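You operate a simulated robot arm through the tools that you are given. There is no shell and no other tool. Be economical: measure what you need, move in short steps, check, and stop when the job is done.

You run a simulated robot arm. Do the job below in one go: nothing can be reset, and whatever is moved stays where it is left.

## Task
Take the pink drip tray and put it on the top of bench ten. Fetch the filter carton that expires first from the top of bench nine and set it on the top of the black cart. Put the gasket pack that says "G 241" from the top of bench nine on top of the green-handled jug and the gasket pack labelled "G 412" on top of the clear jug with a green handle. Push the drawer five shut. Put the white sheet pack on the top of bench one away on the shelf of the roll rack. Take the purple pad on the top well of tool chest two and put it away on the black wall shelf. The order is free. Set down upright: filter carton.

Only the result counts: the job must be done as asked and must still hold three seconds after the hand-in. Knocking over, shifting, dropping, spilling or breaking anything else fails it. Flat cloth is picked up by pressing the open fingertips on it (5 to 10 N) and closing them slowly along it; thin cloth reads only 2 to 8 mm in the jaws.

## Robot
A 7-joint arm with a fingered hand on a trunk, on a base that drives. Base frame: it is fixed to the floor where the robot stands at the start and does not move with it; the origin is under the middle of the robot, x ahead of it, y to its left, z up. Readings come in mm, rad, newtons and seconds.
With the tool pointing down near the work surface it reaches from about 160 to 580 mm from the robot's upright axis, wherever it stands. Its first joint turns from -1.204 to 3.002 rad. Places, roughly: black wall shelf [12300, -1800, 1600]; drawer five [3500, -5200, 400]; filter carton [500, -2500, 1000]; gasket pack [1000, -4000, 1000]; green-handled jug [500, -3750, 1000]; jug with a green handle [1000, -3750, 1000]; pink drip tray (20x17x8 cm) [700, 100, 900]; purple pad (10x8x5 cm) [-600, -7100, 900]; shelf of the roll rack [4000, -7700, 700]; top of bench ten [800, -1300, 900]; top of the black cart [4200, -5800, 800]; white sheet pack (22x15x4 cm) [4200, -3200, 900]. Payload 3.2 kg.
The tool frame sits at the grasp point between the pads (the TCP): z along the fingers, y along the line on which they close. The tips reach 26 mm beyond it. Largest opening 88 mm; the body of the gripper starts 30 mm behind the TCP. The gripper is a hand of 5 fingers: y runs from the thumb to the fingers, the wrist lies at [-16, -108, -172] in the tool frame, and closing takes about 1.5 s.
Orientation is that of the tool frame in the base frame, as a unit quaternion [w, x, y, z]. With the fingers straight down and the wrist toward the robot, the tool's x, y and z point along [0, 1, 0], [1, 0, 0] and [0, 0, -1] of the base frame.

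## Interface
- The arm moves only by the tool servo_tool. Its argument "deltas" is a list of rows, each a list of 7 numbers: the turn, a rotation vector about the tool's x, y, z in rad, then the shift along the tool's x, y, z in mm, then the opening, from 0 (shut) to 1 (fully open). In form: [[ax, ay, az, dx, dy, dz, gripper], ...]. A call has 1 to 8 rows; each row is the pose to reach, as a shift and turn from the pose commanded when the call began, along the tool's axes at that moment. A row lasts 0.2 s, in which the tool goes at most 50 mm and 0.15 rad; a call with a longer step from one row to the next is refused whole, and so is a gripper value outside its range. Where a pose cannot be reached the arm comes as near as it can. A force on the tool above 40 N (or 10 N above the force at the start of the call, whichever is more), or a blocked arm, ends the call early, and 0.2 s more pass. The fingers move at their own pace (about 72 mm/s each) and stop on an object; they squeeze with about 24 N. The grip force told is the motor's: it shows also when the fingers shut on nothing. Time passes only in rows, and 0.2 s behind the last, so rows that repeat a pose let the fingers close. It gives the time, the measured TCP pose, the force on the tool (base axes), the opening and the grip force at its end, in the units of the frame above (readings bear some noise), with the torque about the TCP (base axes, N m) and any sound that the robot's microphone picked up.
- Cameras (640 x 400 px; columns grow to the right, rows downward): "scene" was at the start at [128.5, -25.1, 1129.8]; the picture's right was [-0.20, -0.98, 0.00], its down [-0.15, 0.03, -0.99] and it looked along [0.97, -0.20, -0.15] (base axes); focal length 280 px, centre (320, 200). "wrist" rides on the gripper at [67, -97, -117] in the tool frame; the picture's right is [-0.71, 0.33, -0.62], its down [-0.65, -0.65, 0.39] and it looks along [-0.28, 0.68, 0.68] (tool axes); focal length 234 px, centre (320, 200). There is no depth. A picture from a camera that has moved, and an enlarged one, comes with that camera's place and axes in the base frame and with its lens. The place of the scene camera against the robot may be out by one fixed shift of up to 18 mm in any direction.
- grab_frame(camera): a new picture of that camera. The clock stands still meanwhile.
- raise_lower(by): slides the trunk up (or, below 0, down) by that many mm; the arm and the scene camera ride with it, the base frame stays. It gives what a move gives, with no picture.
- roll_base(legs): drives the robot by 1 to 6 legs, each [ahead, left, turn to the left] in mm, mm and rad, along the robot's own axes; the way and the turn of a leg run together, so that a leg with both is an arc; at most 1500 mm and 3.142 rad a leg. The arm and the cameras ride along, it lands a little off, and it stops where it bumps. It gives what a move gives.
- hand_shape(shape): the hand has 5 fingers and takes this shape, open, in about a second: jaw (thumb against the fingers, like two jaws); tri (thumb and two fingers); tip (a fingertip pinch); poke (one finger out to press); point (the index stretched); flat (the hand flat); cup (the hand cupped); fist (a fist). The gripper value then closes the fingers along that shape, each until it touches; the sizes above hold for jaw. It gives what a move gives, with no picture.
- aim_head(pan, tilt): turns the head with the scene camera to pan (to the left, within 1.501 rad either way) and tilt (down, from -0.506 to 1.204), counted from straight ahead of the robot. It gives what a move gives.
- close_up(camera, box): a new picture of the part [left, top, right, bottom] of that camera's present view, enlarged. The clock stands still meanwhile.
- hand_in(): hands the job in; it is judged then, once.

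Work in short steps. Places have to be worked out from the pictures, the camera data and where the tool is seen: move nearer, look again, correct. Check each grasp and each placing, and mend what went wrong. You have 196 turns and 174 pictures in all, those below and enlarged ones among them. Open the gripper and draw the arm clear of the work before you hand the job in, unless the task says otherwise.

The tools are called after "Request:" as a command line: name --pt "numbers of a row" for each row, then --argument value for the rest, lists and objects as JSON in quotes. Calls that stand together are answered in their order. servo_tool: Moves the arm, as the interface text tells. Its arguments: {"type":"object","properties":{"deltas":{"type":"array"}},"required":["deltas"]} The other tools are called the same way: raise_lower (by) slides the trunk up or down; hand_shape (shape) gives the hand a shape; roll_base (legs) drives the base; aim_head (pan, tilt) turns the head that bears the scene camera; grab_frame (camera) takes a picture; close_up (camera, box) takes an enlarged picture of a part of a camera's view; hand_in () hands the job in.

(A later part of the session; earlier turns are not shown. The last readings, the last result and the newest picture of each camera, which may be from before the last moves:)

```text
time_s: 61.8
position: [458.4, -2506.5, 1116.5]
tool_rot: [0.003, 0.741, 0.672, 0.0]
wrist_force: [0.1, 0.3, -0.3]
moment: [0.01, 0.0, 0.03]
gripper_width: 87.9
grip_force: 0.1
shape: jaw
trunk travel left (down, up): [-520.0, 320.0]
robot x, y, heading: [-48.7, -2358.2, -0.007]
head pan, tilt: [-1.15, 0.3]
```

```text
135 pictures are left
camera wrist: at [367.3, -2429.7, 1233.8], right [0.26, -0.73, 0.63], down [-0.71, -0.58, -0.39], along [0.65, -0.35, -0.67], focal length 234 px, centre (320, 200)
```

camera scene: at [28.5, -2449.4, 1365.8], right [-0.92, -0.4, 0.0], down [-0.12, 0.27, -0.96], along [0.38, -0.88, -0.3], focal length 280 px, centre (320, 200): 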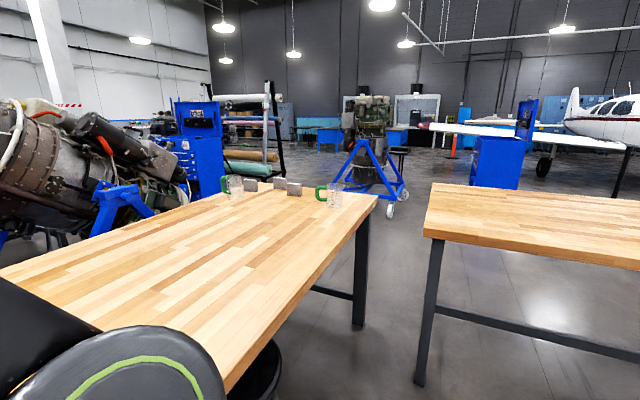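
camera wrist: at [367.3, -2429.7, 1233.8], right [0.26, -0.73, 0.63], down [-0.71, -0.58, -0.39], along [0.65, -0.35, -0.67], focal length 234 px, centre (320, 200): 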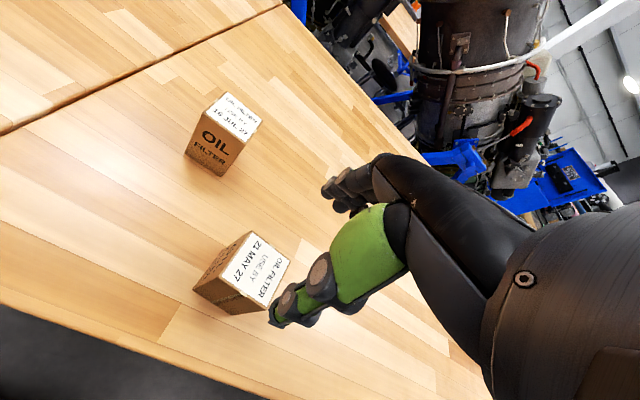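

Aligned with the carton within a few mm. Descend to z≈962 and close.

Request:
servo_tool --pt "0 0 0.02 -2 2 45 1" --pt "0 0 0.02 -3 3 90 1" --pt "0 0 0.02 -3 3 130 1" --pt "0 0 0.02 -3 3 154 1" --pt "0 0 0.02 -3 3 154 1"

Request:
servo_tool --pt "0 0 0 0 0 0 0" --pt "0 0 0 0 0 0 0" --pt "0 0 0 0 0 0 0" --pt "0 0 0 0 0 0 0" --pt "0 0 0 0 0 -20 0" --pt "0 0 0 0 0 -50 0" --pt "0 0 0 0 0 -80 0"

Request:
grab_frame --camera "wrist"

```text
time_s: 63.0
position: [462.9, -2511.9, 965.6]
tool_rot: [0.004, 0.749, 0.662, 0.005]
wrist_force: [7.4, -2.3, 20.6]
moment: [0.25, -0.18, -0.09]
gripper_width: 87.7
grip_force: 0.1
shape: jaw
trunk travel left (down, up): [-520.0, 320.0]
robot x, y, heading: [-43.1, -2358.8, -0.012]
head pan, tilt: [-1.15, 0.3]
```

```text
time_s: 64.6
position: [461.6, -2510.1, 1042.5]
tool_rot: [0.001, 0.748, 0.664, -0.001]
wrist_force: [-0.1, -0.8, -2.9]
moment: [-0.01, -0.01, -0.02]
gripper_width: 61.0
grip_force: 24.1
shape: jaw
trunk travel left (down, up): [-520.0, 320.0]
robot x, y, heading: [-46.8, -2357.5, -0.01]
head pan, tilt: [-1.15, 0.3]
```

```text
134 pictures are left
camera wrist: at [372.4, -2432.0, 1159.7], right [0.25, -0.74, 0.63], down [-0.73, -0.57, -0.39], along [0.64, -0.36, -0.68], focal length 234 px, centre (320, 200)
```

wrist: 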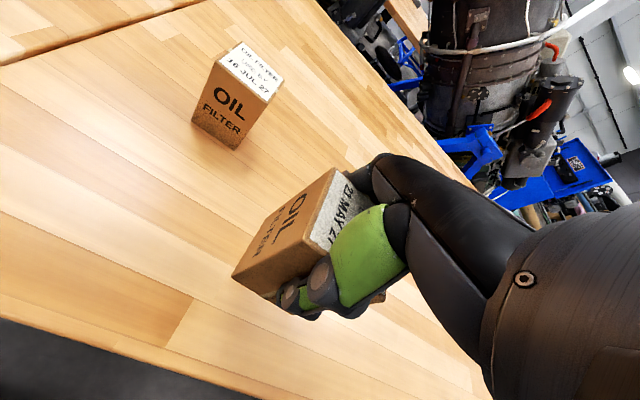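

The 21 MAY carton is held upright (2.9 N). The passage ahead looks narrow (another bench at x<60), so I'll raise, go back to open floor, turn right and survey the route.

Request:
raise_lower --by 200

Request:
roll_base --legs '[[0, 700, 0], [-200, 0, 0], [0, 0, -1.56]]'

Request:
aim_head --pan 0.5 --tilt 0.2

Request:
grab_frame --camera "scene"

Request:
aim_head --pan -1.1 --tilt 0.2

Request:
grab_frame --camera "scene"

```text
time_s: 66.7
position: [461.7, -2510.1, 1242.4]
tool_rot: [0.001, 0.747, 0.664, 0.0]
wrist_force: [0.5, 0.1, -4.2]
moment: [0.02, 0.0, 0.0]
gripper_width: 60.6
grip_force: 24.5
shape: jaw
trunk travel left (down, up): [-720.0, 120.0]
robot x, y, heading: [-45.8, -2355.6, -0.011]
head pan, tilt: [-1.15, 0.3]
```

```text
time_s: 75.6
position: [-391.3, -2167.1, 1242.1]
tool_rot: [0.001, 0.999, -0.053, 0.0]
wrist_force: [0.2, -0.9, -3.2]
moment: [-0.05, -0.01, 0.0]
gripper_width: 60.6
grip_force: 24.2
shape: jaw
trunk travel left (down, up): [-720.0, 120.0]
robot x, y, heading: [-244.4, -1654.0, -1.575]
head pan, tilt: [-1.15, 0.3]
```

```text
time_s: 77.3
position: [-391.3, -2167.7, 1242.6]
tool_rot: [0.0, 0.999, -0.054, -0.001]
wrist_force: [0.0, 0.2, -3.5]
moment: [-0.02, 0.02, -0.02]
gripper_width: 60.4
grip_force: 24.6
shape: jaw
trunk travel left (down, up): [-720.0, 120.0]
robot x, y, heading: [-242.2, -1652.0, -1.571]
head pan, tilt: [0.499, 0.201]
```

```text
133 pictures are left
camera scene: at [-212.3, -1795.9, 1445.0], right [-0.88, -0.48, 0.0], down [-0.1, 0.18, -0.98], along [0.47, -0.86, -0.2], focal length 280 px, centre (320, 200)
```

scene: 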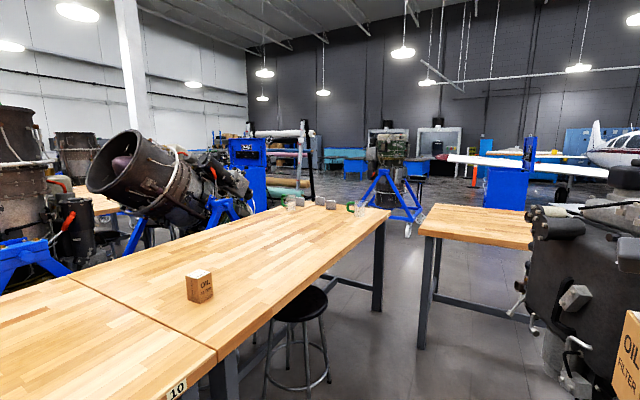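

```text
time_s: 79.0
position: [-391.1, -2168.5, 1242.8]
tool_rot: [0.0, 0.999, -0.053, 0.0]
wrist_force: [-0.4, -0.5, -3.3]
moment: [-0.04, -0.02, 0.03]
gripper_width: 60.5
grip_force: 24.1
shape: jaw
trunk travel left (down, up): [-720.0, 120.0]
robot x, y, heading: [-245.0, -1660.0, -1.565]
head pan, tilt: [-1.1, 0.201]
```

```text
132 pictures are left
camera scene: at [-339.9, -1756.7, 1445.0], right [-0.46, 0.89, 0.0], down [0.18, 0.09, -0.98], along [-0.87, -0.45, -0.2], focal length 280 px, centre (320, 200)
```

scene: 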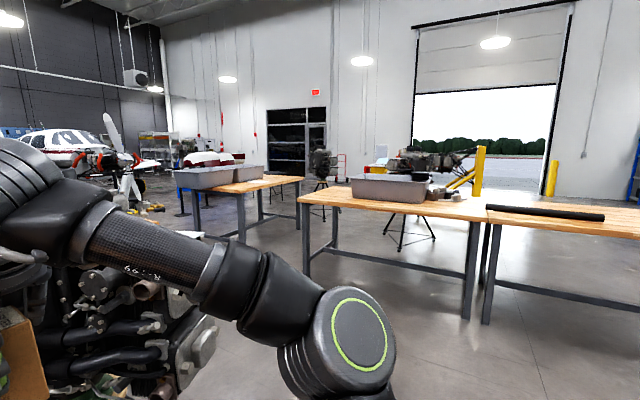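

The gap between bench nine and the next bench is only ~325 mm. I'll move back from the engine and across to x≈−1600 to look for a route on the other side.

Request:
roll_base --legs '[[-200, 0, 0], [0, -1350, 0]]'

Request:
aim_head --pan 0.35 --tilt 0.25

Request:
grab_frame --camera "scene"

Request:
aim_head --pan -0.7 --tilt 0.25

Request:
grab_frame --camera "scene"

```text
time_s: 86.9
position: [-1752.1, -1958.0, 1242.3]
tool_rot: [0.001, 0.998, -0.062, -0.001]
wrist_force: [-0.4, 0.7, -4.4]
moment: [-0.05, -0.01, -0.02]
gripper_width: 60.5
grip_force: 23.4
shape: jaw
trunk travel left (down, up): [-720.0, 120.0]
robot x, y, heading: [-1596.4, -1450.5, -1.59]
head pan, tilt: [-1.1, 0.201]
```

```text
time_s: 88.5
position: [-1752.0, -1958.2, 1241.5]
tool_rot: [0.001, 0.998, -0.063, -0.001]
wrist_force: [0.8, -0.5, -3.5]
moment: [-0.04, 0.01, -0.01]
gripper_width: 60.4
grip_force: 24.0
shape: jaw
trunk travel left (down, up): [-720.0, 120.0]
robot x, y, heading: [-1593.9, -1451.6, -1.587]
head pan, tilt: [0.351, 0.25]
```

```text
131 pictures are left
camera scene: at [-1577.8, -1594.8, 1440.4], right [-0.94, -0.33, 0.0], down [-0.08, 0.23, -0.97], along [0.32, -0.92, -0.25], focal length 280 px, centre (320, 200)
```

scene: 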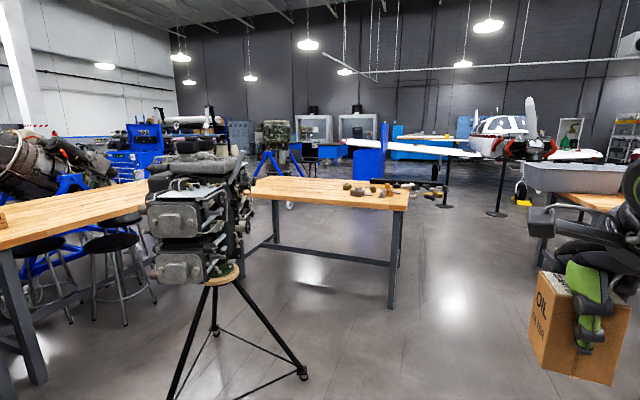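

```text
time_s: 89.8
position: [-1751.0, -1956.2, 1242.4]
tool_rot: [0.001, 0.998, -0.062, 0.0]
wrist_force: [0.2, 0.2, -2.9]
moment: [-0.06, 0.0, -0.01]
gripper_width: 60.3
grip_force: 24.2
shape: jaw
trunk travel left (down, up): [-720.0, 120.0]
robot x, y, heading: [-1591.6, -1451.0, -1.587]
head pan, tilt: [-0.7, 0.25]
```

```text
130 pictures are left
camera scene: at [-1669.7, -1577.2, 1440.4], right [-0.76, 0.65, 0.0], down [0.16, 0.19, -0.97], along [-0.63, -0.73, -0.25], focal length 280 px, centre (320, 200)
```

scene: 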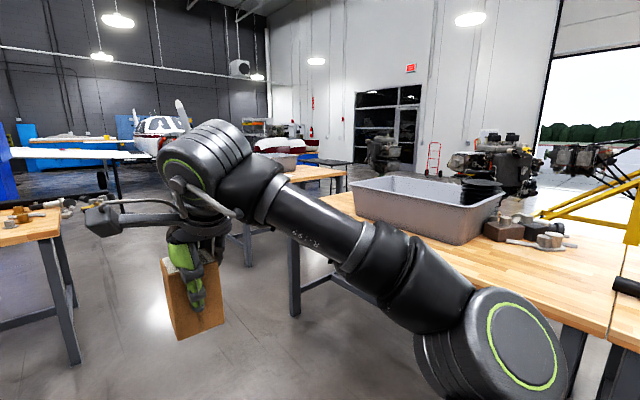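

The aisle between the bench end (x≈−1515) and the tub bench (x≈−2700) is passable at x≈−1950. Drive there and down to y≈−3900, then look.

Request:
roll_base --legs '[[0, -380, 0.016], [1250, 0, 0], [1200, 0, 0]]'

Request:
aim_head --pan 0.75 --tilt 0.25

Request:
grab_frame --camera "scene"

Request:
aim_head --pan 0.1 --tilt 0.25

Request:
grab_frame --camera "scene"

```text
time_s: 103.7
position: [-2089.2, -4386.6, 1241.7]
tool_rot: [0.001, 0.999, -0.047, -0.001]
wrist_force: [0.1, 0.0, -3.3]
moment: [-0.04, 0.01, 0.03]
gripper_width: 60.4
grip_force: 23.9
shape: jaw
trunk travel left (down, up): [-720.0, 120.0]
robot x, y, heading: [-1950.3, -3874.7, -1.557]
head pan, tilt: [-0.7, 0.25]
```

```text
time_s: 105.2
position: [-2088.4, -4386.8, 1241.7]
tool_rot: [0.001, 0.999, -0.047, -0.002]
wrist_force: [0.5, -0.2, -4.6]
moment: [-0.03, -0.04, -0.01]
gripper_width: 60.3
grip_force: 23.5
shape: jaw
trunk travel left (down, up): [-720.0, 120.0]
robot x, y, heading: [-1946.7, -3874.2, -1.558]
head pan, tilt: [0.75, 0.25]
```

```text
129 pictures are left
camera scene: at [-1895.2, -3998.8, 1440.5], right [-0.72, -0.69, 0.0], down [-0.17, 0.18, -0.97], along [0.67, -0.7, -0.25], focal length 280 px, centre (320, 200)
```

scene: 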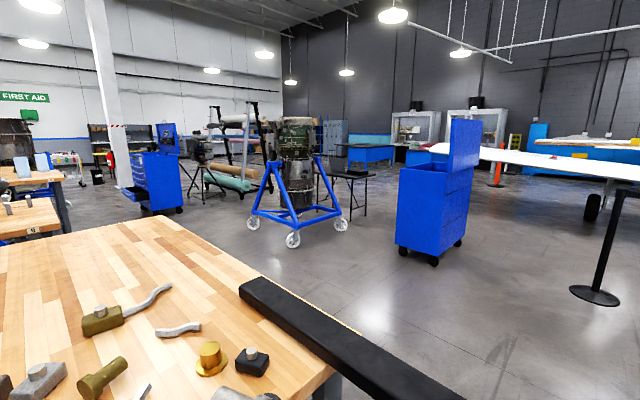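

```text
time_s: 106.3
position: [-2088.6, -4386.2, 1243.4]
tool_rot: [0.001, 0.999, -0.048, -0.002]
wrist_force: [0.0, 0.3, -3.2]
moment: [-0.05, 0.0, 0.0]
gripper_width: 60.4
grip_force: 24.2
shape: jaw
trunk travel left (down, up): [-720.0, 120.0]
robot x, y, heading: [-1946.6, -3871.9, -1.552]
head pan, tilt: [0.099, 0.25]
```

```text
128 pictures are left
camera scene: at [-1949.1, -4024.2, 1440.4], right [-0.99, -0.11, 0.0], down [-0.03, 0.25, -0.97], along [0.11, -0.96, -0.25], focal length 280 px, centre (320, 200)
```

scene: 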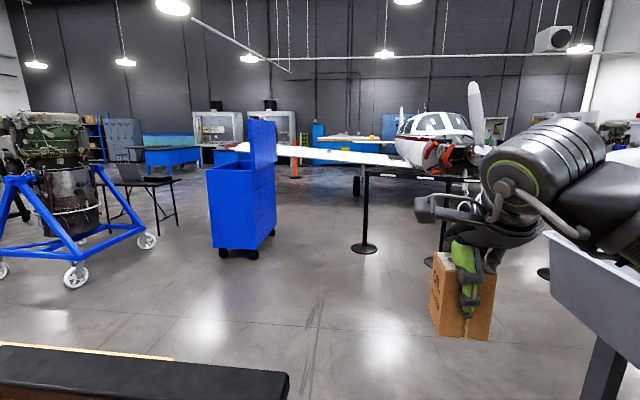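

Clear layout: tool chest two at ≈(−860,−6840), drawer chest at ≈(3400,−5400). Corridor y≈−5300 is open; drive there, turn to +x, and go to x≈1900.

Request:
roll_base --legs '[[1430, 0, 0], [0, 0, 1.555], [1400, 0, 0], [1400, 0, 0], [1000, 0, 0]]'

Request:
aim_head --pan -0.1 --tilt 0.25

Request:
grab_frame --camera "scene"

Request:
aim_head --pan -0.8 --tilt 0.25

Request:
grab_frame --camera "scene"

```text
time_s: 135.1
position: [2425.9, -5364.7, 1242.0]
tool_rot: [0.002, 0.742, 0.67, 0.0]
wrist_force: [-0.2, 0.4, -3.1]
moment: [-0.01, -0.04, -0.04]
gripper_width: 59.9
grip_force: 24.1
shape: jaw
trunk travel left (down, up): [-720.0, 120.0]
robot x, y, heading: [1913.1, -5217.2, 0.006]
head pan, tilt: [0.099, 0.25]
```

```text
time_s: 135.9
position: [2425.4, -5363.9, 1242.4]
tool_rot: [0.001, 0.742, 0.67, 0.0]
wrist_force: [-0.3, -1.1, -3.4]
moment: [-0.07, -0.04, -0.02]
gripper_width: 59.9
grip_force: 23.4
shape: jaw
trunk travel left (down, up): [-720.0, 120.0]
robot x, y, heading: [1911.1, -5221.7, 0.01]
head pan, tilt: [-0.099, 0.25]
```

```text
127 pictures are left
camera scene: at [2045.8, -5234.4, 1440.4], right [-0.09, -1.0, 0.0], down [-0.25, 0.02, -0.97], along [0.96, -0.09, -0.25], focal length 280 px, centre (320, 200)
```

scene: 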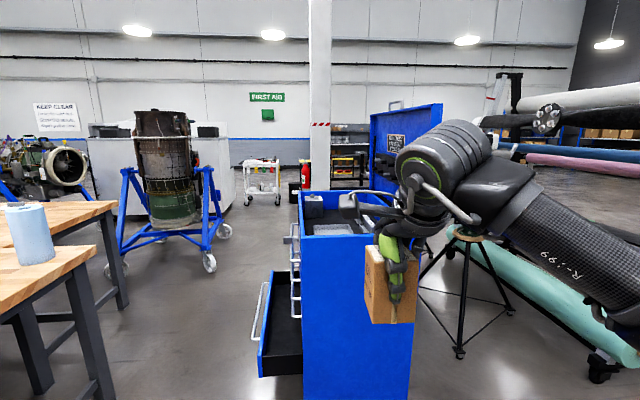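

```text
time_s: 136.9
position: [2425.3, -5364.3, 1242.3]
tool_rot: [0.002, 0.742, 0.67, -0.001]
wrist_force: [0.0, -0.4, -3.6]
moment: [-0.03, -0.04, 0.0]
gripper_width: 59.7
grip_force: 24.3
shape: jaw
trunk travel left (down, up): [-720.0, 120.0]
robot x, y, heading: [1918.0, -5219.4, 0.009]
head pan, tilt: [-0.799, 0.25]
```

```text
126 pictures are left
camera scene: at [2018.5, -5292.3, 1440.4], right [-0.71, -0.7, 0.0], down [-0.17, 0.18, -0.97], along [0.68, -0.69, -0.25], focal length 280 px, centre (320, 200)
```

scene: 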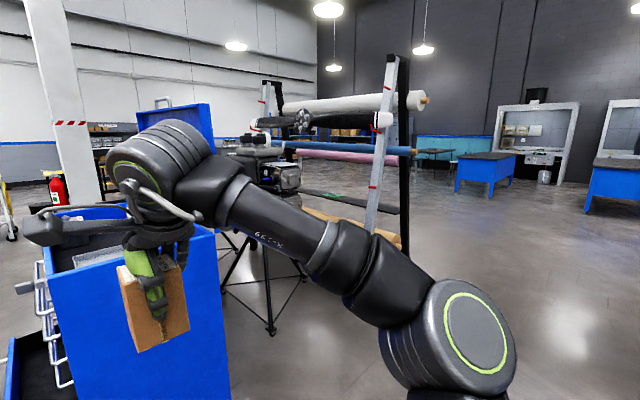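

The chest with the open drawer is right ahead (x≈3050+, drawer facing +y). I'll check the left passage before driving around it to the cart.

Request:
aim_head --pan 0.5 --tilt 0.35

Request:
grab_frame --camera "scene"

```text
time_s: 138.4
position: [2425.4, -5365.2, 1242.8]
tool_rot: [0.003, 0.741, 0.671, -0.001]
wrist_force: [0.3, 1.1, -3.2]
moment: [-0.01, -0.03, 0.01]
gripper_width: 59.9
grip_force: 24.0
shape: jaw
trunk travel left (down, up): [-720.0, 120.0]
robot x, y, heading: [1914.2, -5220.1, 0.009]
head pan, tilt: [0.499, 0.351]
```

```text
125 pictures are left
camera scene: at [2034.2, -5180.8, 1431.0], right [0.49, -0.87, 0.0], down [-0.3, -0.17, -0.94], along [0.82, 0.46, -0.34], focal length 280 px, centre (320, 200)
```

scene: 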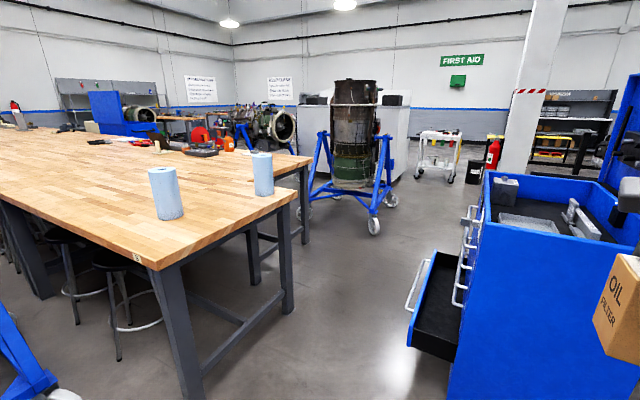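

Gap between bench (y≈−4300) and drawer (y≈−5040) is ~740 mm: pass at y≈−4690 to x≈4200, turn to face −y, and look at the cart.

Request:
roll_base --legs '[[0, 525, -0.009], [1200, 0, 0], [1080, 0, 0], [0, 0, -1.57]]'

Request:
aim_head --pan 0.0 --tilt 0.45

Request:
grab_frame --camera "scene"

```text
time_s: 156.1
position: [4036.7, -5188.6, 1242.1]
tool_rot: [0.001, 0.998, -0.063, -0.002]
wrist_force: [-0.4, -0.7, -3.1]
moment: [-0.02, -0.01, -0.01]
gripper_width: 59.4
grip_force: 23.7
shape: jaw
trunk travel left (down, up): [-720.0, 120.0]
robot x, y, heading: [4192.1, -4685.2, -1.587]
head pan, tilt: [0.499, 0.351]
```

```text
time_s: 157.1
position: [4036.8, -5190.1, 1243.0]
tool_rot: [0.001, 0.998, -0.062, -0.002]
wrist_force: [-0.6, -0.4, -3.1]
moment: [-0.06, 0.0, 0.0]
gripper_width: 59.1
grip_force: 23.2
shape: jaw
trunk travel left (down, up): [-720.0, 120.0]
robot x, y, heading: [4194.7, -4680.7, -1.588]
head pan, tilt: [0.0, 0.45]
```

```text
124 pictures are left
camera scene: at [4177.9, -4830.4, 1421.8], right [-1.0, 0.01, 0.0], down [0.01, 0.44, -0.9], along [-0.01, -0.9, -0.44], focal length 280 px, centre (320, 200)
```

scene: 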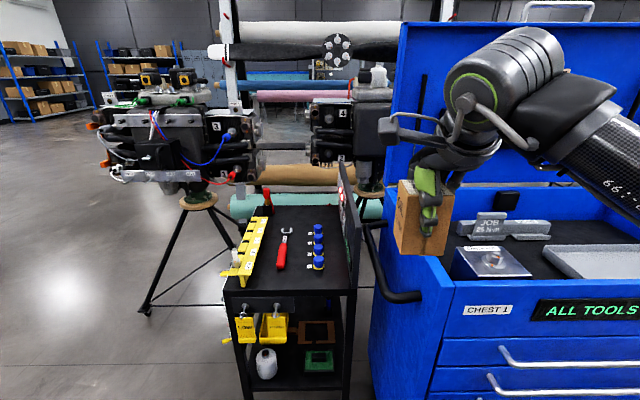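

The black cart is at x≈4060–4450, y≈−5480 to −6020 with a rail, red tool and blue caps on it; its front strip is free. Zoom to check.

Request:
close_up --camera "scene" --box '[210, 180, 370, 300]'

Request:
roll_base --legs '[[0, 200, 0.015], [200, 0, 0]]'

Request:
aim_head --pan 0.0 --tilt 0.8

Request:
grab_frame --camera "scene"

Request:
grab_frame --camera "wrist"

```text
3.33 times, centred on (290, 240) of scene
camera zoom: at [4177.9, -4830.4, 1421.8], right [-1.0, 0.01, 0.0], down [0.01, 0.44, -0.9], along [-0.01, -0.9, -0.44], focal length 933 px, centre (420, 67)
```

zoom: 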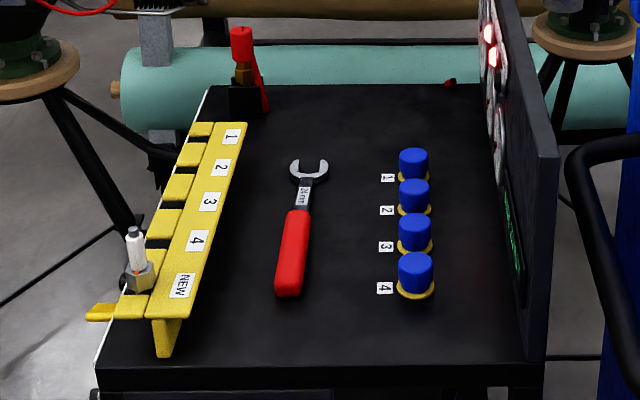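

```text
time_s: 159.8
position: [4245.2, -5391.2, 1242.7]
tool_rot: [0.0, 0.999, -0.054, -0.002]
wrist_force: [0.2, 0.3, -4.0]
moment: [0.02, -0.01, 0.01]
gripper_width: 59.3
grip_force: 23.5
shape: jaw
trunk travel left (down, up): [-720.0, 120.0]
robot x, y, heading: [4397.4, -4888.0, -1.57]
head pan, tilt: [0.0, 0.45]
```

```text
time_s: 160.7
position: [4243.9, -5391.3, 1242.1]
tool_rot: [0.002, 0.999, -0.053, -0.002]
wrist_force: [-0.4, -0.1, -3.8]
moment: [-0.04, 0.02, -0.03]
gripper_width: 59.5
grip_force: 24.3
shape: jaw
trunk travel left (down, up): [-720.0, 120.0]
robot x, y, heading: [4390.4, -4878.7, -1.564]
head pan, tilt: [0.0, 0.799]
```

```text
122 pictures are left
camera scene: at [4380.5, -5018.9, 1391.4], right [-1.0, 0.0, 0.0], down [0.0, 0.72, -0.7], along [0.0, -0.7, -0.72], focal length 280 px, centre (320, 200)
```

scene: 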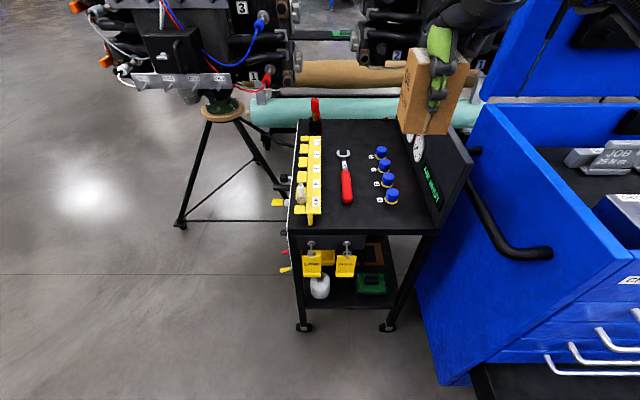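

```text
121 pictures are left
camera wrist: at [4322.6, -5301.6, 1359.9], right [-0.74, -0.25, 0.63], down [-0.58, 0.72, -0.39], along [-0.35, -0.65, -0.68], focal length 234 px, centre (320, 200)
```

wrist: 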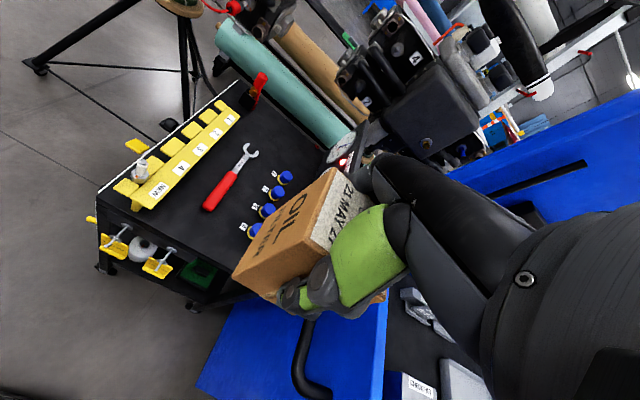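

Free spot chosen: carton centre ≈(4310, −5537) in front of the red wrench. Drive forward 130, straighten and shift the hand, lower part way.

Request:
roll_base --legs '[[130, 0, 0]]'

Request:
servo_tool --pt "0 0 -0.03 22 3 0 0" --pt "0 0 -0.07 45 6 0 0" --pt "0 0 -0.1 67 9 0 0" --pt "0 0 -0.1 67 9 0 0"

Request:
raise_lower --by -270

Request:
grab_frame --camera "wrist"

Request:
grab_frame --camera "scene"

```text
time_s: 162.0
position: [4247.3, -5522.2, 1243.2]
tool_rot: [0.002, 0.999, -0.053, -0.002]
wrist_force: [-0.9, 0.1, -3.9]
moment: [0.0, 0.01, 0.01]
gripper_width: 59.1
grip_force: 23.8
shape: jaw
trunk travel left (down, up): [-720.0, 120.0]
robot x, y, heading: [4394.3, -5014.5, -1.569]
head pan, tilt: [0.0, 0.799]
```

```text
time_s: 163.0
position: [4310.8, -5538.2, 1243.3]
tool_rot: [0.0, 1.0, -0.003, -0.001]
wrist_force: [-0.3, 0.0, -3.2]
moment: [-0.03, 0.0, -0.02]
gripper_width: 59.0
grip_force: 23.9
shape: jaw
trunk travel left (down, up): [-720.0, 120.0]
robot x, y, heading: [4394.0, -5010.1, -1.567]
head pan, tilt: [0.0, 0.799]
```

```text
time_s: 165.7
position: [4311.0, -5539.7, 972.0]
tool_rot: [0.001, 1.0, -0.003, -0.002]
wrist_force: [0.2, 0.2, -2.9]
moment: [-0.05, 0.01, 0.0]
gripper_width: 59.2
grip_force: 24.3
shape: jaw
trunk travel left (down, up): [-450.0, 390.0]
robot x, y, heading: [4395.2, -5013.5, -1.569]
head pan, tilt: [0.0, 0.799]
```

```text
120 pictures are left
camera wrist: at [4378.0, -5442.0, 1090.8], right [-0.71, -0.33, 0.63], down [-0.65, 0.66, -0.39], along [-0.29, -0.68, -0.68], focal length 234 px, centre (320, 200)
```

wrist: 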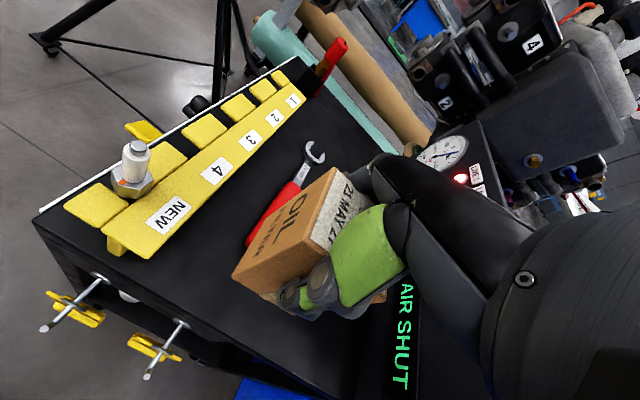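

```text
119 pictures are left
camera scene: at [4381.0, -5149.7, 1121.4], right [-1.0, 0.0, 0.0], down [0.0, 0.72, -0.7], along [0.0, -0.7, -0.72], focal length 280 px, centre (320, 200)
```

scene: 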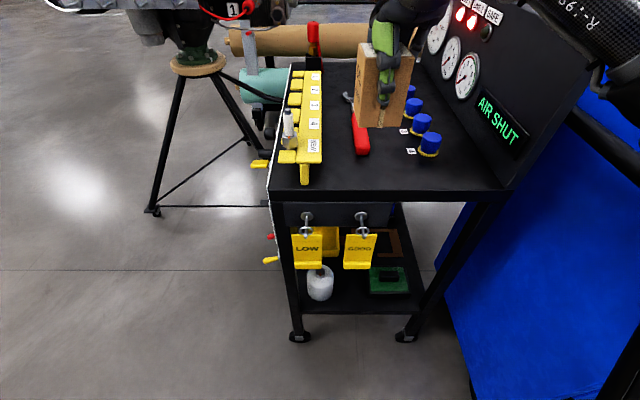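

The spot is clear. Lower 75 by arm, then in small steps until contact.

Request:
servo_tool --pt "0 0 0 0 -2 30 0" --pt "0 0 0 0 -2 60 0" --pt "0 0 0 0 -2 80 0" --pt "0 0 0 0 -2 88 0" --pt "0 0 0 0 -2 94 0" --pt "0 0 0 0 -2 98 0"

Request:
grab_frame --camera "scene"

```text
time_s: 167.1
position: [4311.7, -5536.5, 874.4]
tool_rot: [0.0, 1.0, -0.004, -0.002]
wrist_force: [0.2, -0.5, -2.9]
moment: [-0.01, -0.04, 0.0]
gripper_width: 59.2
grip_force: 24.1
shape: jaw
trunk travel left (down, up): [-450.0, 390.0]
robot x, y, heading: [4393.7, -5015.1, -1.566]
head pan, tilt: [0.0, 0.799]
```

```text
118 pictures are left
camera scene: at [4380.9, -5149.8, 1121.3], right [-1.0, 0.0, 0.0], down [0.0, 0.72, -0.7], along [0.0, -0.7, -0.72], focal length 280 px, centre (320, 200)
```

scene: 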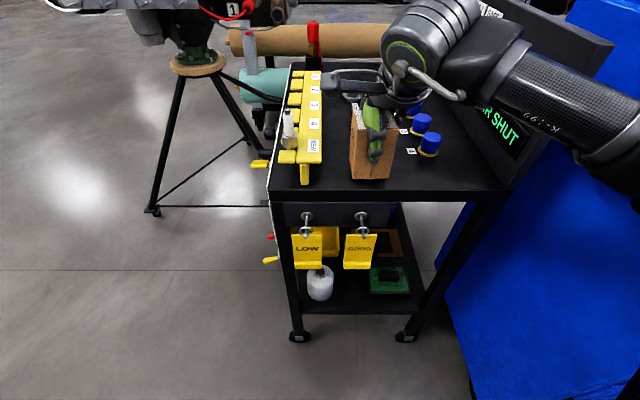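

Nearly down and well placed. Continue in 4 mm steps to contact.

Request:
servo_tool --pt "0 0 0 0 0 4 0" --pt "0 0 0 0 0 8 0" --pt "0 0 0 0 0 12 0" --pt "0 0 0 0 0 16 0" --pt "0 0 0 0 0 16 0"

```text
time_s: 168.3
position: [4309.4, -5535.4, 863.7]
tool_rot: [0.006, 1.0, -0.003, 0.001]
wrist_force: [-3.4, -3.3, 24.3]
moment: [-0.07, -0.3, -0.05]
gripper_width: 59.0
grip_force: 24.0
shape: jaw
trunk travel left (down, up): [-450.0, 390.0]
robot x, y, heading: [4395.2, -5013.1, -1.566]
head pan, tilt: [0.0, 0.799]
```

Contact at z≈864. Ease off the pressure, open to 0.85 and rise.

Request:
servo_tool --pt "0 0 0 0 0 -5 0" --pt "0 0 0 0 0 -5 0.85" --pt "0 0 0 0 0 -5 0.85" --pt "0 0 0 0 0 -5 0.85" --pt "0 0 0 0 0 -30 0.85" --pt "0 0 0 0 0 -75 0.85" --pt "0 0 0 0 0 -120 0.85"

Request:
raise_lower --by 130

Request:
grab_frame --camera "scene"

```text
time_s: 169.9
position: [4309.8, -5535.1, 978.3]
tool_rot: [0.001, 1.0, -0.003, -0.002]
wrist_force: [-0.4, -0.4, 0.2]
moment: [-0.03, -0.01, -0.01]
gripper_width: 75.0
grip_force: 0.1
shape: jaw
trunk travel left (down, up): [-450.0, 390.0]
robot x, y, heading: [4391.2, -5011.0, -1.567]
head pan, tilt: [0.0, 0.799]
```

```text
time_s: 171.5
position: [4309.1, -5536.3, 1107.7]
tool_rot: [0.0, 1.0, -0.004, -0.001]
wrist_force: [-0.1, -0.6, 0.6]
moment: [0.0, 0.02, -0.02]
gripper_width: 74.7
grip_force: 0.1
shape: jaw
trunk travel left (down, up): [-580.0, 260.0]
robot x, y, heading: [4394.8, -5012.6, -1.567]
head pan, tilt: [0.0, 0.799]
```

```text
117 pictures are left
camera scene: at [4380.9, -5149.4, 1251.4], right [-1.0, 0.0, 0.0], down [0.0, 0.72, -0.7], along [0.0, -0.7, -0.72], focal length 280 px, centre (320, 200)
```

scene: 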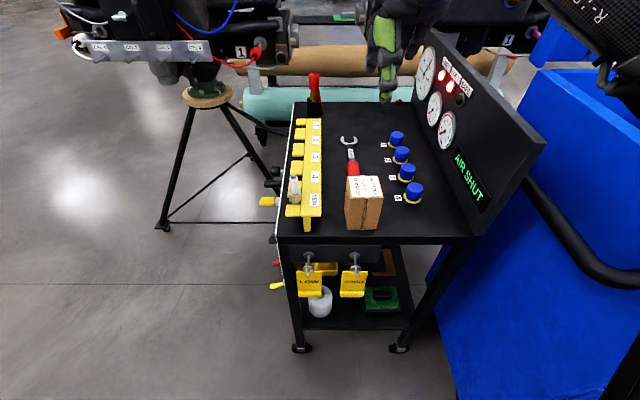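

Carton stands upright on the cart. Now drawer five: back up and strafe right in front of chest 1, and look at the drawer fronts.

Request:
roll_base --legs '[[-380, 0, 0], [0, -780, 0]]'

Request:
aim_head --pan 0.0 --tilt 1.0

Request:
grab_frame --camera "scene"

```text
time_s: 177.7
position: [3530.3, -5163.8, 1108.4]
tool_rot: [0.0, 1.0, -0.002, -0.002]
wrist_force: [0.3, -0.3, -0.2]
moment: [0.0, -0.02, 0.01]
gripper_width: 74.8
grip_force: 0.1
shape: jaw
trunk travel left (down, up): [-580.0, 260.0]
robot x, y, heading: [3615.7, -4639.6, -1.568]
head pan, tilt: [0.0, 0.799]
```

```text
time_s: 178.4
position: [3529.7, -5164.9, 1107.7]
tool_rot: [0.001, 1.0, -0.003, -0.002]
wrist_force: [-0.5, -0.5, 0.0]
moment: [0.0, 0.01, 0.01]
gripper_width: 75.1
grip_force: 0.1
shape: jaw
trunk travel left (down, up): [-580.0, 260.0]
robot x, y, heading: [3611.9, -4638.0, -1.565]
head pan, tilt: [0.0, 1.0]
```

```text
116 pictures are left
camera scene: at [3600.9, -4765.5, 1236.3], right [-1.0, 0.0, 0.0], down [0.0, 0.84, -0.54], along [0.0, -0.54, -0.84], focal length 280 px, centre (320, 200)
```

scene: 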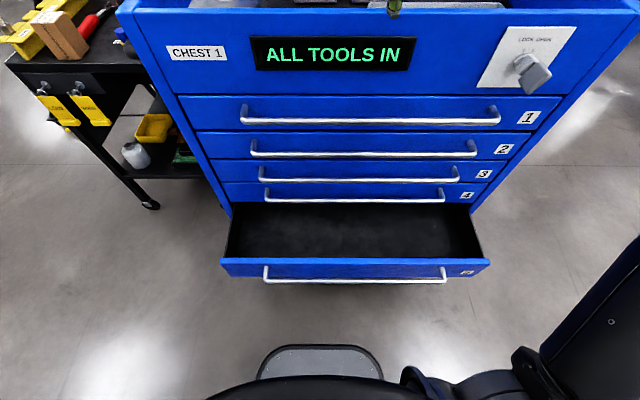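

Drawer 5 is the open one, front at y≈−5070, x≈3500, z≈400. Make a fist, retract the hand in front of the chest and lower.

Request:
servo_tool --pt "0 0 0 0 -45 0 0.85" --pt "0 0 0 0 -90 0 0.85" --pt "0 0 0 0 -135 0 0.85" --pt "0 0 0 0 -180 0 0.85" --pt "0 0 0 0 -225 0 0.85" --pt "0 0 0 0 -225 0 0.85"

Request:
hand_shape --shape "fist"

Request:
grab_frame --camera "scene"

Request:
grab_frame --camera "wrist"

```text
time_s: 179.8
position: [3532.3, -4938.0, 1106.5]
tool_rot: [0.001, 1.0, -0.003, -0.002]
wrist_force: [-0.1, 0.1, 0.7]
moment: [-0.02, 0.0, -0.03]
gripper_width: 74.9
grip_force: 0.1
shape: jaw
trunk travel left (down, up): [-580.0, 260.0]
robot x, y, heading: [3611.7, -4638.4, -1.569]
head pan, tilt: [0.0, 1.0]
```

```text
time_s: 180.7
position: [3532.3, -4938.2, 1107.3]
tool_rot: [0.002, 1.0, -0.003, -0.002]
wrist_force: [0.1, -0.2, 0.1]
moment: [0.0, 0.01, 0.04]
gripper_width: 0.0
grip_force: 0.0
shape: fist
trunk travel left (down, up): [-580.0, 260.0]
robot x, y, heading: [3613.1, -4639.3, -1.565]
head pan, tilt: [0.0, 1.0]
```

```text
115 pictures are left
camera scene: at [3600.9, -4765.4, 1236.3], right [-1.0, 0.0, 0.0], down [0.0, 0.84, -0.54], along [0.0, -0.54, -0.84], focal length 280 px, centre (320, 200)
```

scene: 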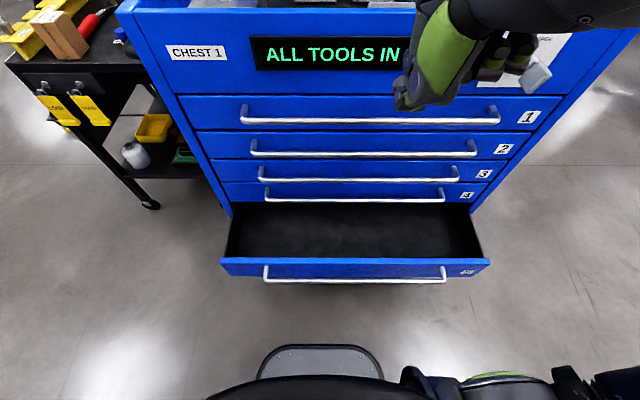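

```text
114 pictures are left
camera wrist: at [3599.4, -4841.3, 1224.2], right [-0.71, -0.33, 0.63], down [-0.65, 0.66, -0.39], along [-0.28, -0.68, -0.68], focal length 234 px, centre (320, 200)
```

wrist: 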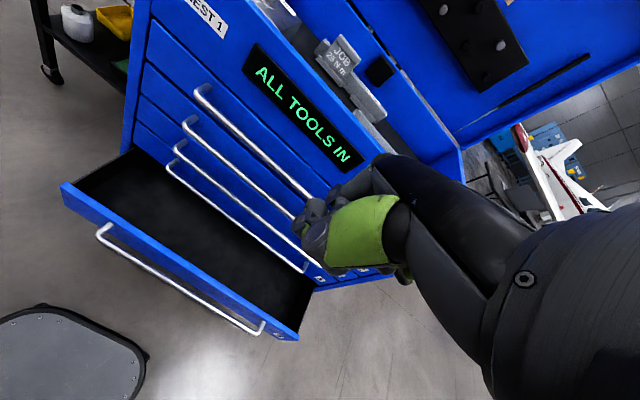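

Drawer front: y≈−5065, z≈320–390, handle at y≈−5035, z≈335. Lower the trunk fully, then arm down in front of it.

Request:
raise_lower --by -578

Request:
servo_tool --pt "0 0 0 -10 0 40 0" --pt "0 0 0 -20 0 80 0" --pt "0 0 0 -30 0 120 0" --pt "0 0 0 -30 0 160 0" --pt "0 0 0 -30 0 190 0" --pt "0 0 0 -30 0 190 0"

Request:
grab_frame --camera "wrist"

Request:
grab_frame --camera "scene"

```text
refused: -578 is not a number from -400 to 400
```

```text
time_s: 182.1
position: [3508.7, -4969.6, 950.4]
tool_rot: [0.001, 1.0, -0.003, -0.001]
wrist_force: [0.2, 0.2, 0.2]
moment: [0.0, -0.01, 0.01]
gripper_width: 0.0
grip_force: 0.0
shape: fist
out of reach, approached as far as the arm can: row 4, 5, 6
trunk travel left (down, up): [-580.0, 260.0]
robot x, y, heading: [3615.9, -4639.0, -1.567]
head pan, tilt: [0.0, 1.0]
```

```text
113 pictures are left
camera wrist: at [3576.5, -4873.8, 1068.5], right [-0.71, -0.33, 0.63], down [-0.65, 0.66, -0.39], along [-0.28, -0.68, -0.68], focal length 234 px, centre (320, 200)
```

wrist: 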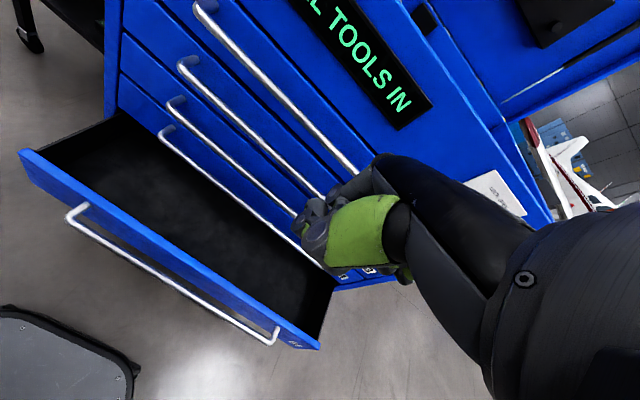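

```text
112 pictures are left
camera scene: at [3601.0, -4765.0, 1236.3], right [-1.0, 0.0, 0.0], down [0.0, 0.84, -0.54], along [0.0, -0.54, -0.84], focal length 280 px, centre (320, 200)
```

scene: 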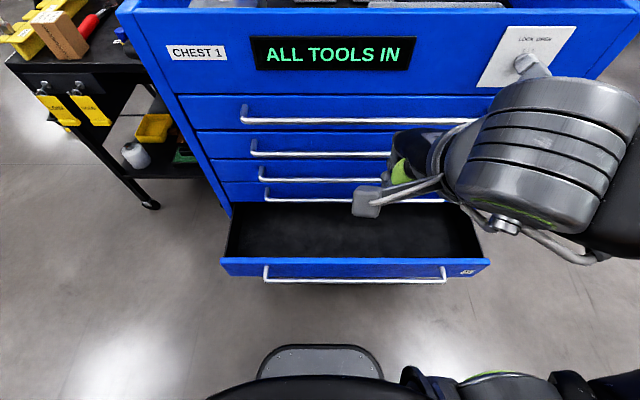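

Better triangulation: drawer front top z≈476, y≈−5041, handle z≈404. Retract slightly and lower the trunk to bring the fist to z≈415.

Request:
servo_tool --pt "0 0 0 0 -20 -20 0" --pt "0 0 0 0 -40 -20 0" --pt "0 0 0 0 -40 -20 0"

Request:
raise_lower --by -400

Request:
raise_lower --by -140

Request:
grab_frame --camera "wrist"

Request:
grab_frame --camera "scene"

```text
time_s: 182.9
position: [3509.3, -4936.2, 975.9]
tool_rot: [0.0, 1.0, -0.003, -0.003]
wrist_force: [-0.5, 0.1, 0.3]
moment: [0.0, -0.01, 0.01]
gripper_width: 0.1
grip_force: 0.1
shape: fist
out of reach, approached as far as the arm can: row 2, 3
trunk travel left (down, up): [-580.0, 260.0]
robot x, y, heading: [3615.3, -4639.4, -1.567]
head pan, tilt: [0.0, 1.0]
```

```text
time_s: 186.7
position: [3509.3, -4935.6, 577.1]
tool_rot: [0.0, 1.0, -0.002, -0.001]
wrist_force: [0.3, 0.2, -0.3]
moment: [-0.01, -0.02, -0.02]
gripper_width: 0.0
grip_force: 0.1
shape: fist
trunk travel left (down, up): [-180.0, 660.0]
robot x, y, heading: [3614.2, -4639.7, -1.569]
head pan, tilt: [0.0, 1.0]
```

```text
time_s: 188.4
position: [3509.2, -4936.0, 437.2]
tool_rot: [0.0, 1.0, -0.003, -0.001]
wrist_force: [-0.4, 0.3, -0.2]
moment: [-0.01, -0.03, -0.01]
gripper_width: 0.0
grip_force: 0.0
shape: fist
trunk travel left (down, up): [-40.0, 800.0]
robot x, y, heading: [3612.8, -4634.4, -1.567]
head pan, tilt: [0.0, 1.0]
```

```text
111 pictures are left
camera wrist: at [3576.8, -4838.8, 554.7], right [-0.71, -0.33, 0.63], down [-0.65, 0.66, -0.39], along [-0.28, -0.68, -0.68], focal length 234 px, centre (320, 200)
```

wrist: 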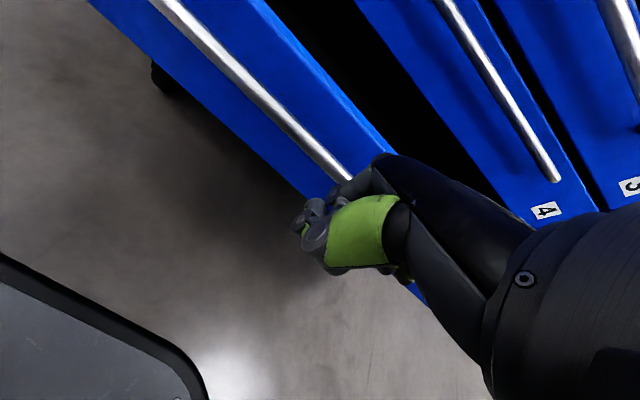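

```text
110 pictures are left
camera scene: at [3600.9, -4765.4, 696.3], right [-1.0, 0.0, 0.0], down [0.0, 0.84, -0.54], along [0.0, -0.54, -0.84], focal length 280 px, centre (320, 200)
```

scene: 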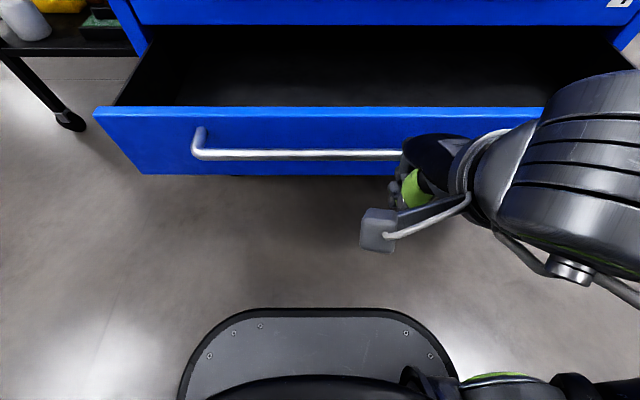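

The fist is in front of the handle near drawer centre. Push forward in moderate steps.

Request:
servo_tool --pt "0 0 0 0 20 0 0" --pt "0 0 0 0 40 0 0" --pt "0 0 0 0 60 0 0" --pt "0 0 0 0 80 0 0" --pt "0 0 0 0 100 0 0" --pt "0 0 0 0 120 0 0" --pt "0 0 0 0 140 0 0" --pt "0 0 0 0 160 0 0"

Request:
grab_frame --camera "scene"

```text
time_s: 190.2
position: [3510.1, -5095.7, 435.7]
tool_rot: [-0.001, 1.0, -0.003, -0.002]
wrist_force: [0.4, -0.5, 1.9]
moment: [-0.04, 0.01, 0.01]
gripper_width: 0.0
grip_force: 0.0
shape: fist
trunk travel left (down, up): [-40.0, 800.0]
robot x, y, heading: [3615.5, -4641.1, -1.568]
head pan, tilt: [0.0, 1.0]
```

```text
109 pictures are left
camera scene: at [3601.0, -4765.3, 696.3], right [-1.0, 0.0, 0.0], down [0.0, 0.84, -0.54], along [0.0, -0.54, -0.84], focal length 280 px, centre (320, 200)
```

scene: 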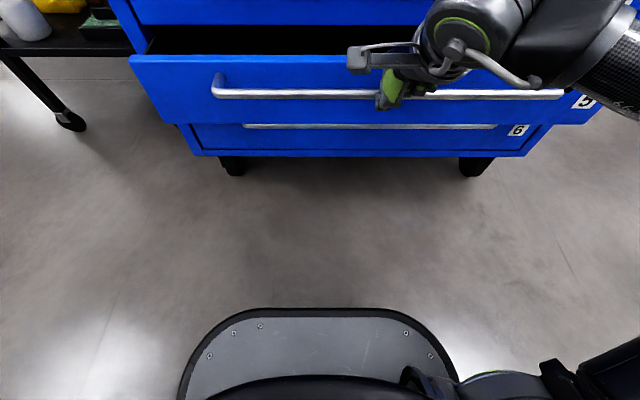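

The drawer is sliding in easily. Continue pushing until it stops.

Request:
servo_tool --pt "0 0 0 0 20 0 0" --pt "0 0 0 0 40 0 0" --pt "0 0 0 0 60 0 0" --pt "0 0 0 0 80 0 0" --pt "0 0 0 0 100 0 0" --pt "0 0 0 0 120 0 0" --pt "0 0 0 0 140 0 0"

Request:
grab_frame --camera "scene"

```text
time_s: 191.6
position: [3506.9, -5205.7, 446.4]
tool_rot: [0.003, 1.0, -0.001, 0.001]
wrist_force: [-4.7, 24.6, 18.2]
moment: [0.44, -0.26, 0.53]
gripper_width: 0.2
grip_force: 0.0
shape: fist
trunk travel left (down, up): [-40.0, 800.0]
robot x, y, heading: [3612.3, -4636.3, -1.569]
head pan, tilt: [0.0, 1.0]
stopped in row 7: the force on the tool passed its limit (the readings are from after the stop); the commanded pose is now the measured one
```

```text
108 pictures are left
camera scene: at [3600.4, -4761.2, 697.1], right [-1.0, 0.0, 0.0], down [0.0, 0.84, -0.54], along [0.0, -0.54, -0.84], focal length 280 px, centre (320, 200)
```

scene: 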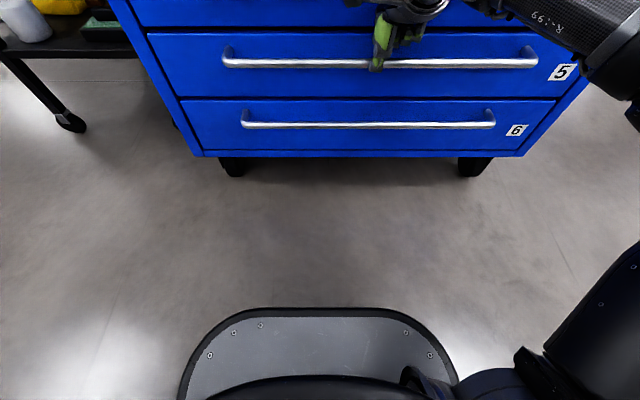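

It appears flush. Retract and verify from above.

Request:
servo_tool --pt "0 0 0 0 -20 0 0" --pt "0 0 0 0 -50 0 0" --pt "0 0 0 0 -90 0 0" --pt "0 0 0 0 -130 0 0" --pt "0 0 0 0 -170 0 0"

Request:
raise_lower --by 400

Request:
grab_frame --camera "scene"

```text
time_s: 192.8
position: [3509.8, -5039.2, 440.6]
tool_rot: [-0.002, 1.0, -0.003, -0.001]
wrist_force: [0.5, -0.2, 0.2]
moment: [0.02, 0.0, -0.03]
gripper_width: 0.0
grip_force: 0.0
shape: fist
trunk travel left (down, up): [-40.0, 800.0]
robot x, y, heading: [3611.7, -4638.5, -1.566]
head pan, tilt: [0.0, 1.0]
```

```text
time_s: 196.7
position: [3508.7, -5038.7, 840.6]
tool_rot: [-0.001, 1.0, -0.002, 0.0]
wrist_force: [0.8, 0.3, -0.3]
moment: [-0.03, 0.03, 0.0]
gripper_width: 0.0
grip_force: 0.0
shape: fist
trunk travel left (down, up): [-440.0, 400.0]
robot x, y, heading: [3611.9, -4638.1, -1.565]
head pan, tilt: [0.0, 1.0]
```

```text
107 pictures are left
camera scene: at [3600.6, -4764.8, 1096.3], right [-1.0, 0.0, 0.0], down [0.0, 0.84, -0.54], along [0.0, -0.54, -0.84], focal length 280 px, centre (320, 200)
```

scene: 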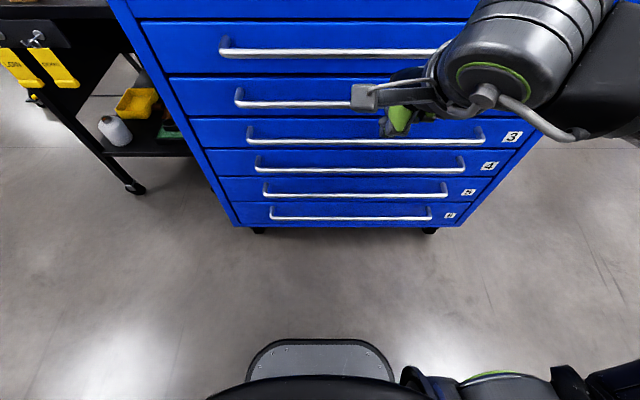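

Drawer five is shut. Next the white sheet pack near (4200,−3200): raise, jaw shape, move to x≈4200 and turn to face +y.

Request:
raise_lower --by 240

Request:
hand_shape --shape "jaw"

Request:
roll_base --legs '[[0, 590, 0], [0, 0, 1.57], [0, 0, 1.57]]'

Request:
aim_head --pan 0.2 --tilt 0.35

Request:
grab_frame --camera "scene"

```text
time_s: 199.2
position: [3509.1, -5038.1, 1081.5]
tool_rot: [-0.002, 1.0, -0.003, -0.001]
wrist_force: [-0.7, -0.3, 0.1]
moment: [0.02, -0.01, 0.0]
gripper_width: 0.0
grip_force: 0.0
shape: fist
trunk travel left (down, up): [-680.0, 160.0]
robot x, y, heading: [3614.8, -4638.6, -1.568]
head pan, tilt: [0.0, 1.0]
```

```text
time_s: 200.1
position: [3508.5, -5039.1, 1080.2]
tool_rot: [-0.002, 1.0, -0.003, 0.0]
wrist_force: [-0.4, -0.2, 0.1]
moment: [-0.04, 0.04, -0.02]
gripper_width: 88.2
grip_force: 0.0
shape: jaw
trunk travel left (down, up): [-680.0, 160.0]
robot x, y, heading: [3606.5, -4638.9, -1.571]
head pan, tilt: [0.0, 1.0]
```

```text
time_s: 211.0
position: [4323.7, -4238.0, 1080.4]
tool_rot: [0.001, 0.017, 1.0, -0.002]
wrist_force: [-0.6, -0.2, -0.4]
moment: [0.0, -0.04, 0.04]
gripper_width: 87.8
grip_force: 0.0
shape: jaw
trunk travel left (down, up): [-680.0, 160.0]
robot x, y, heading: [4210.8, -4640.6, 1.544]
head pan, tilt: [0.0, 1.0]
```

```text
time_s: 212.0
position: [4322.8, -4236.6, 1080.7]
tool_rot: [0.001, 0.016, 1.0, -0.001]
wrist_force: [0.5, 0.2, 0.5]
moment: [0.0, -0.02, -0.03]
gripper_width: 88.0
grip_force: 0.0
shape: jaw
trunk travel left (down, up): [-680.0, 160.0]
robot x, y, heading: [4211.9, -4638.3, 1.544]
head pan, tilt: [0.201, 0.351]
```

```text
106 pictures are left
camera scene: at [4180.8, -4499.7, 1391.0], right [0.98, 0.17, 0.0], down [0.06, -0.34, -0.94], along [-0.16, 0.92, -0.34], focal length 280 px, centre (320, 200)
```

scene: 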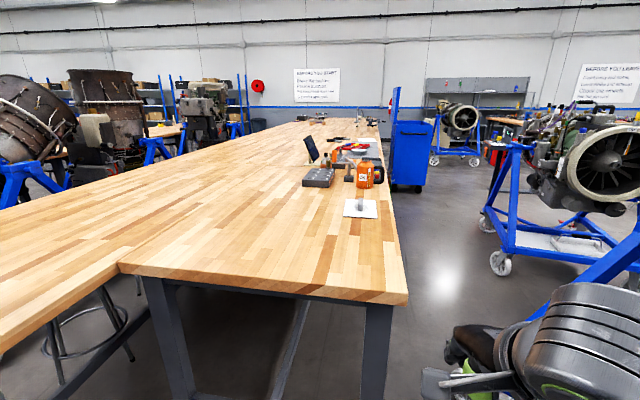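

A white square lies at the expected place near the bench's right edge; zoom in.

Request:
close_up --camera "scene" --box '[290, 140, 410, 225]'

```text
4.71 times, centred on (350, 182) of scene
camera zoom: at [4180.8, -4499.7, 1391.0], right [0.98, 0.17, 0.0], down [0.06, -0.34, -0.94], along [-0.16, 0.92, -0.34], focal length 1317 px, centre (179, 282)
```

zoom: 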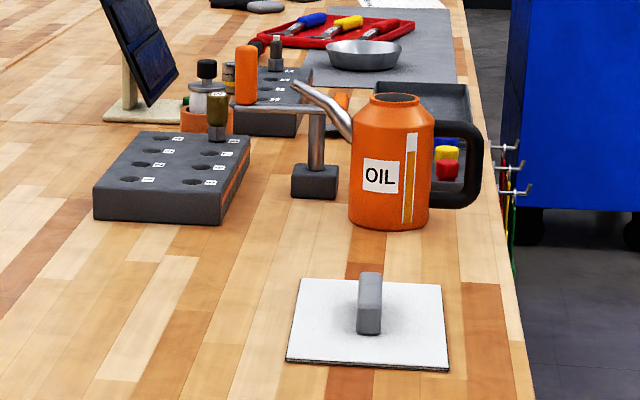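

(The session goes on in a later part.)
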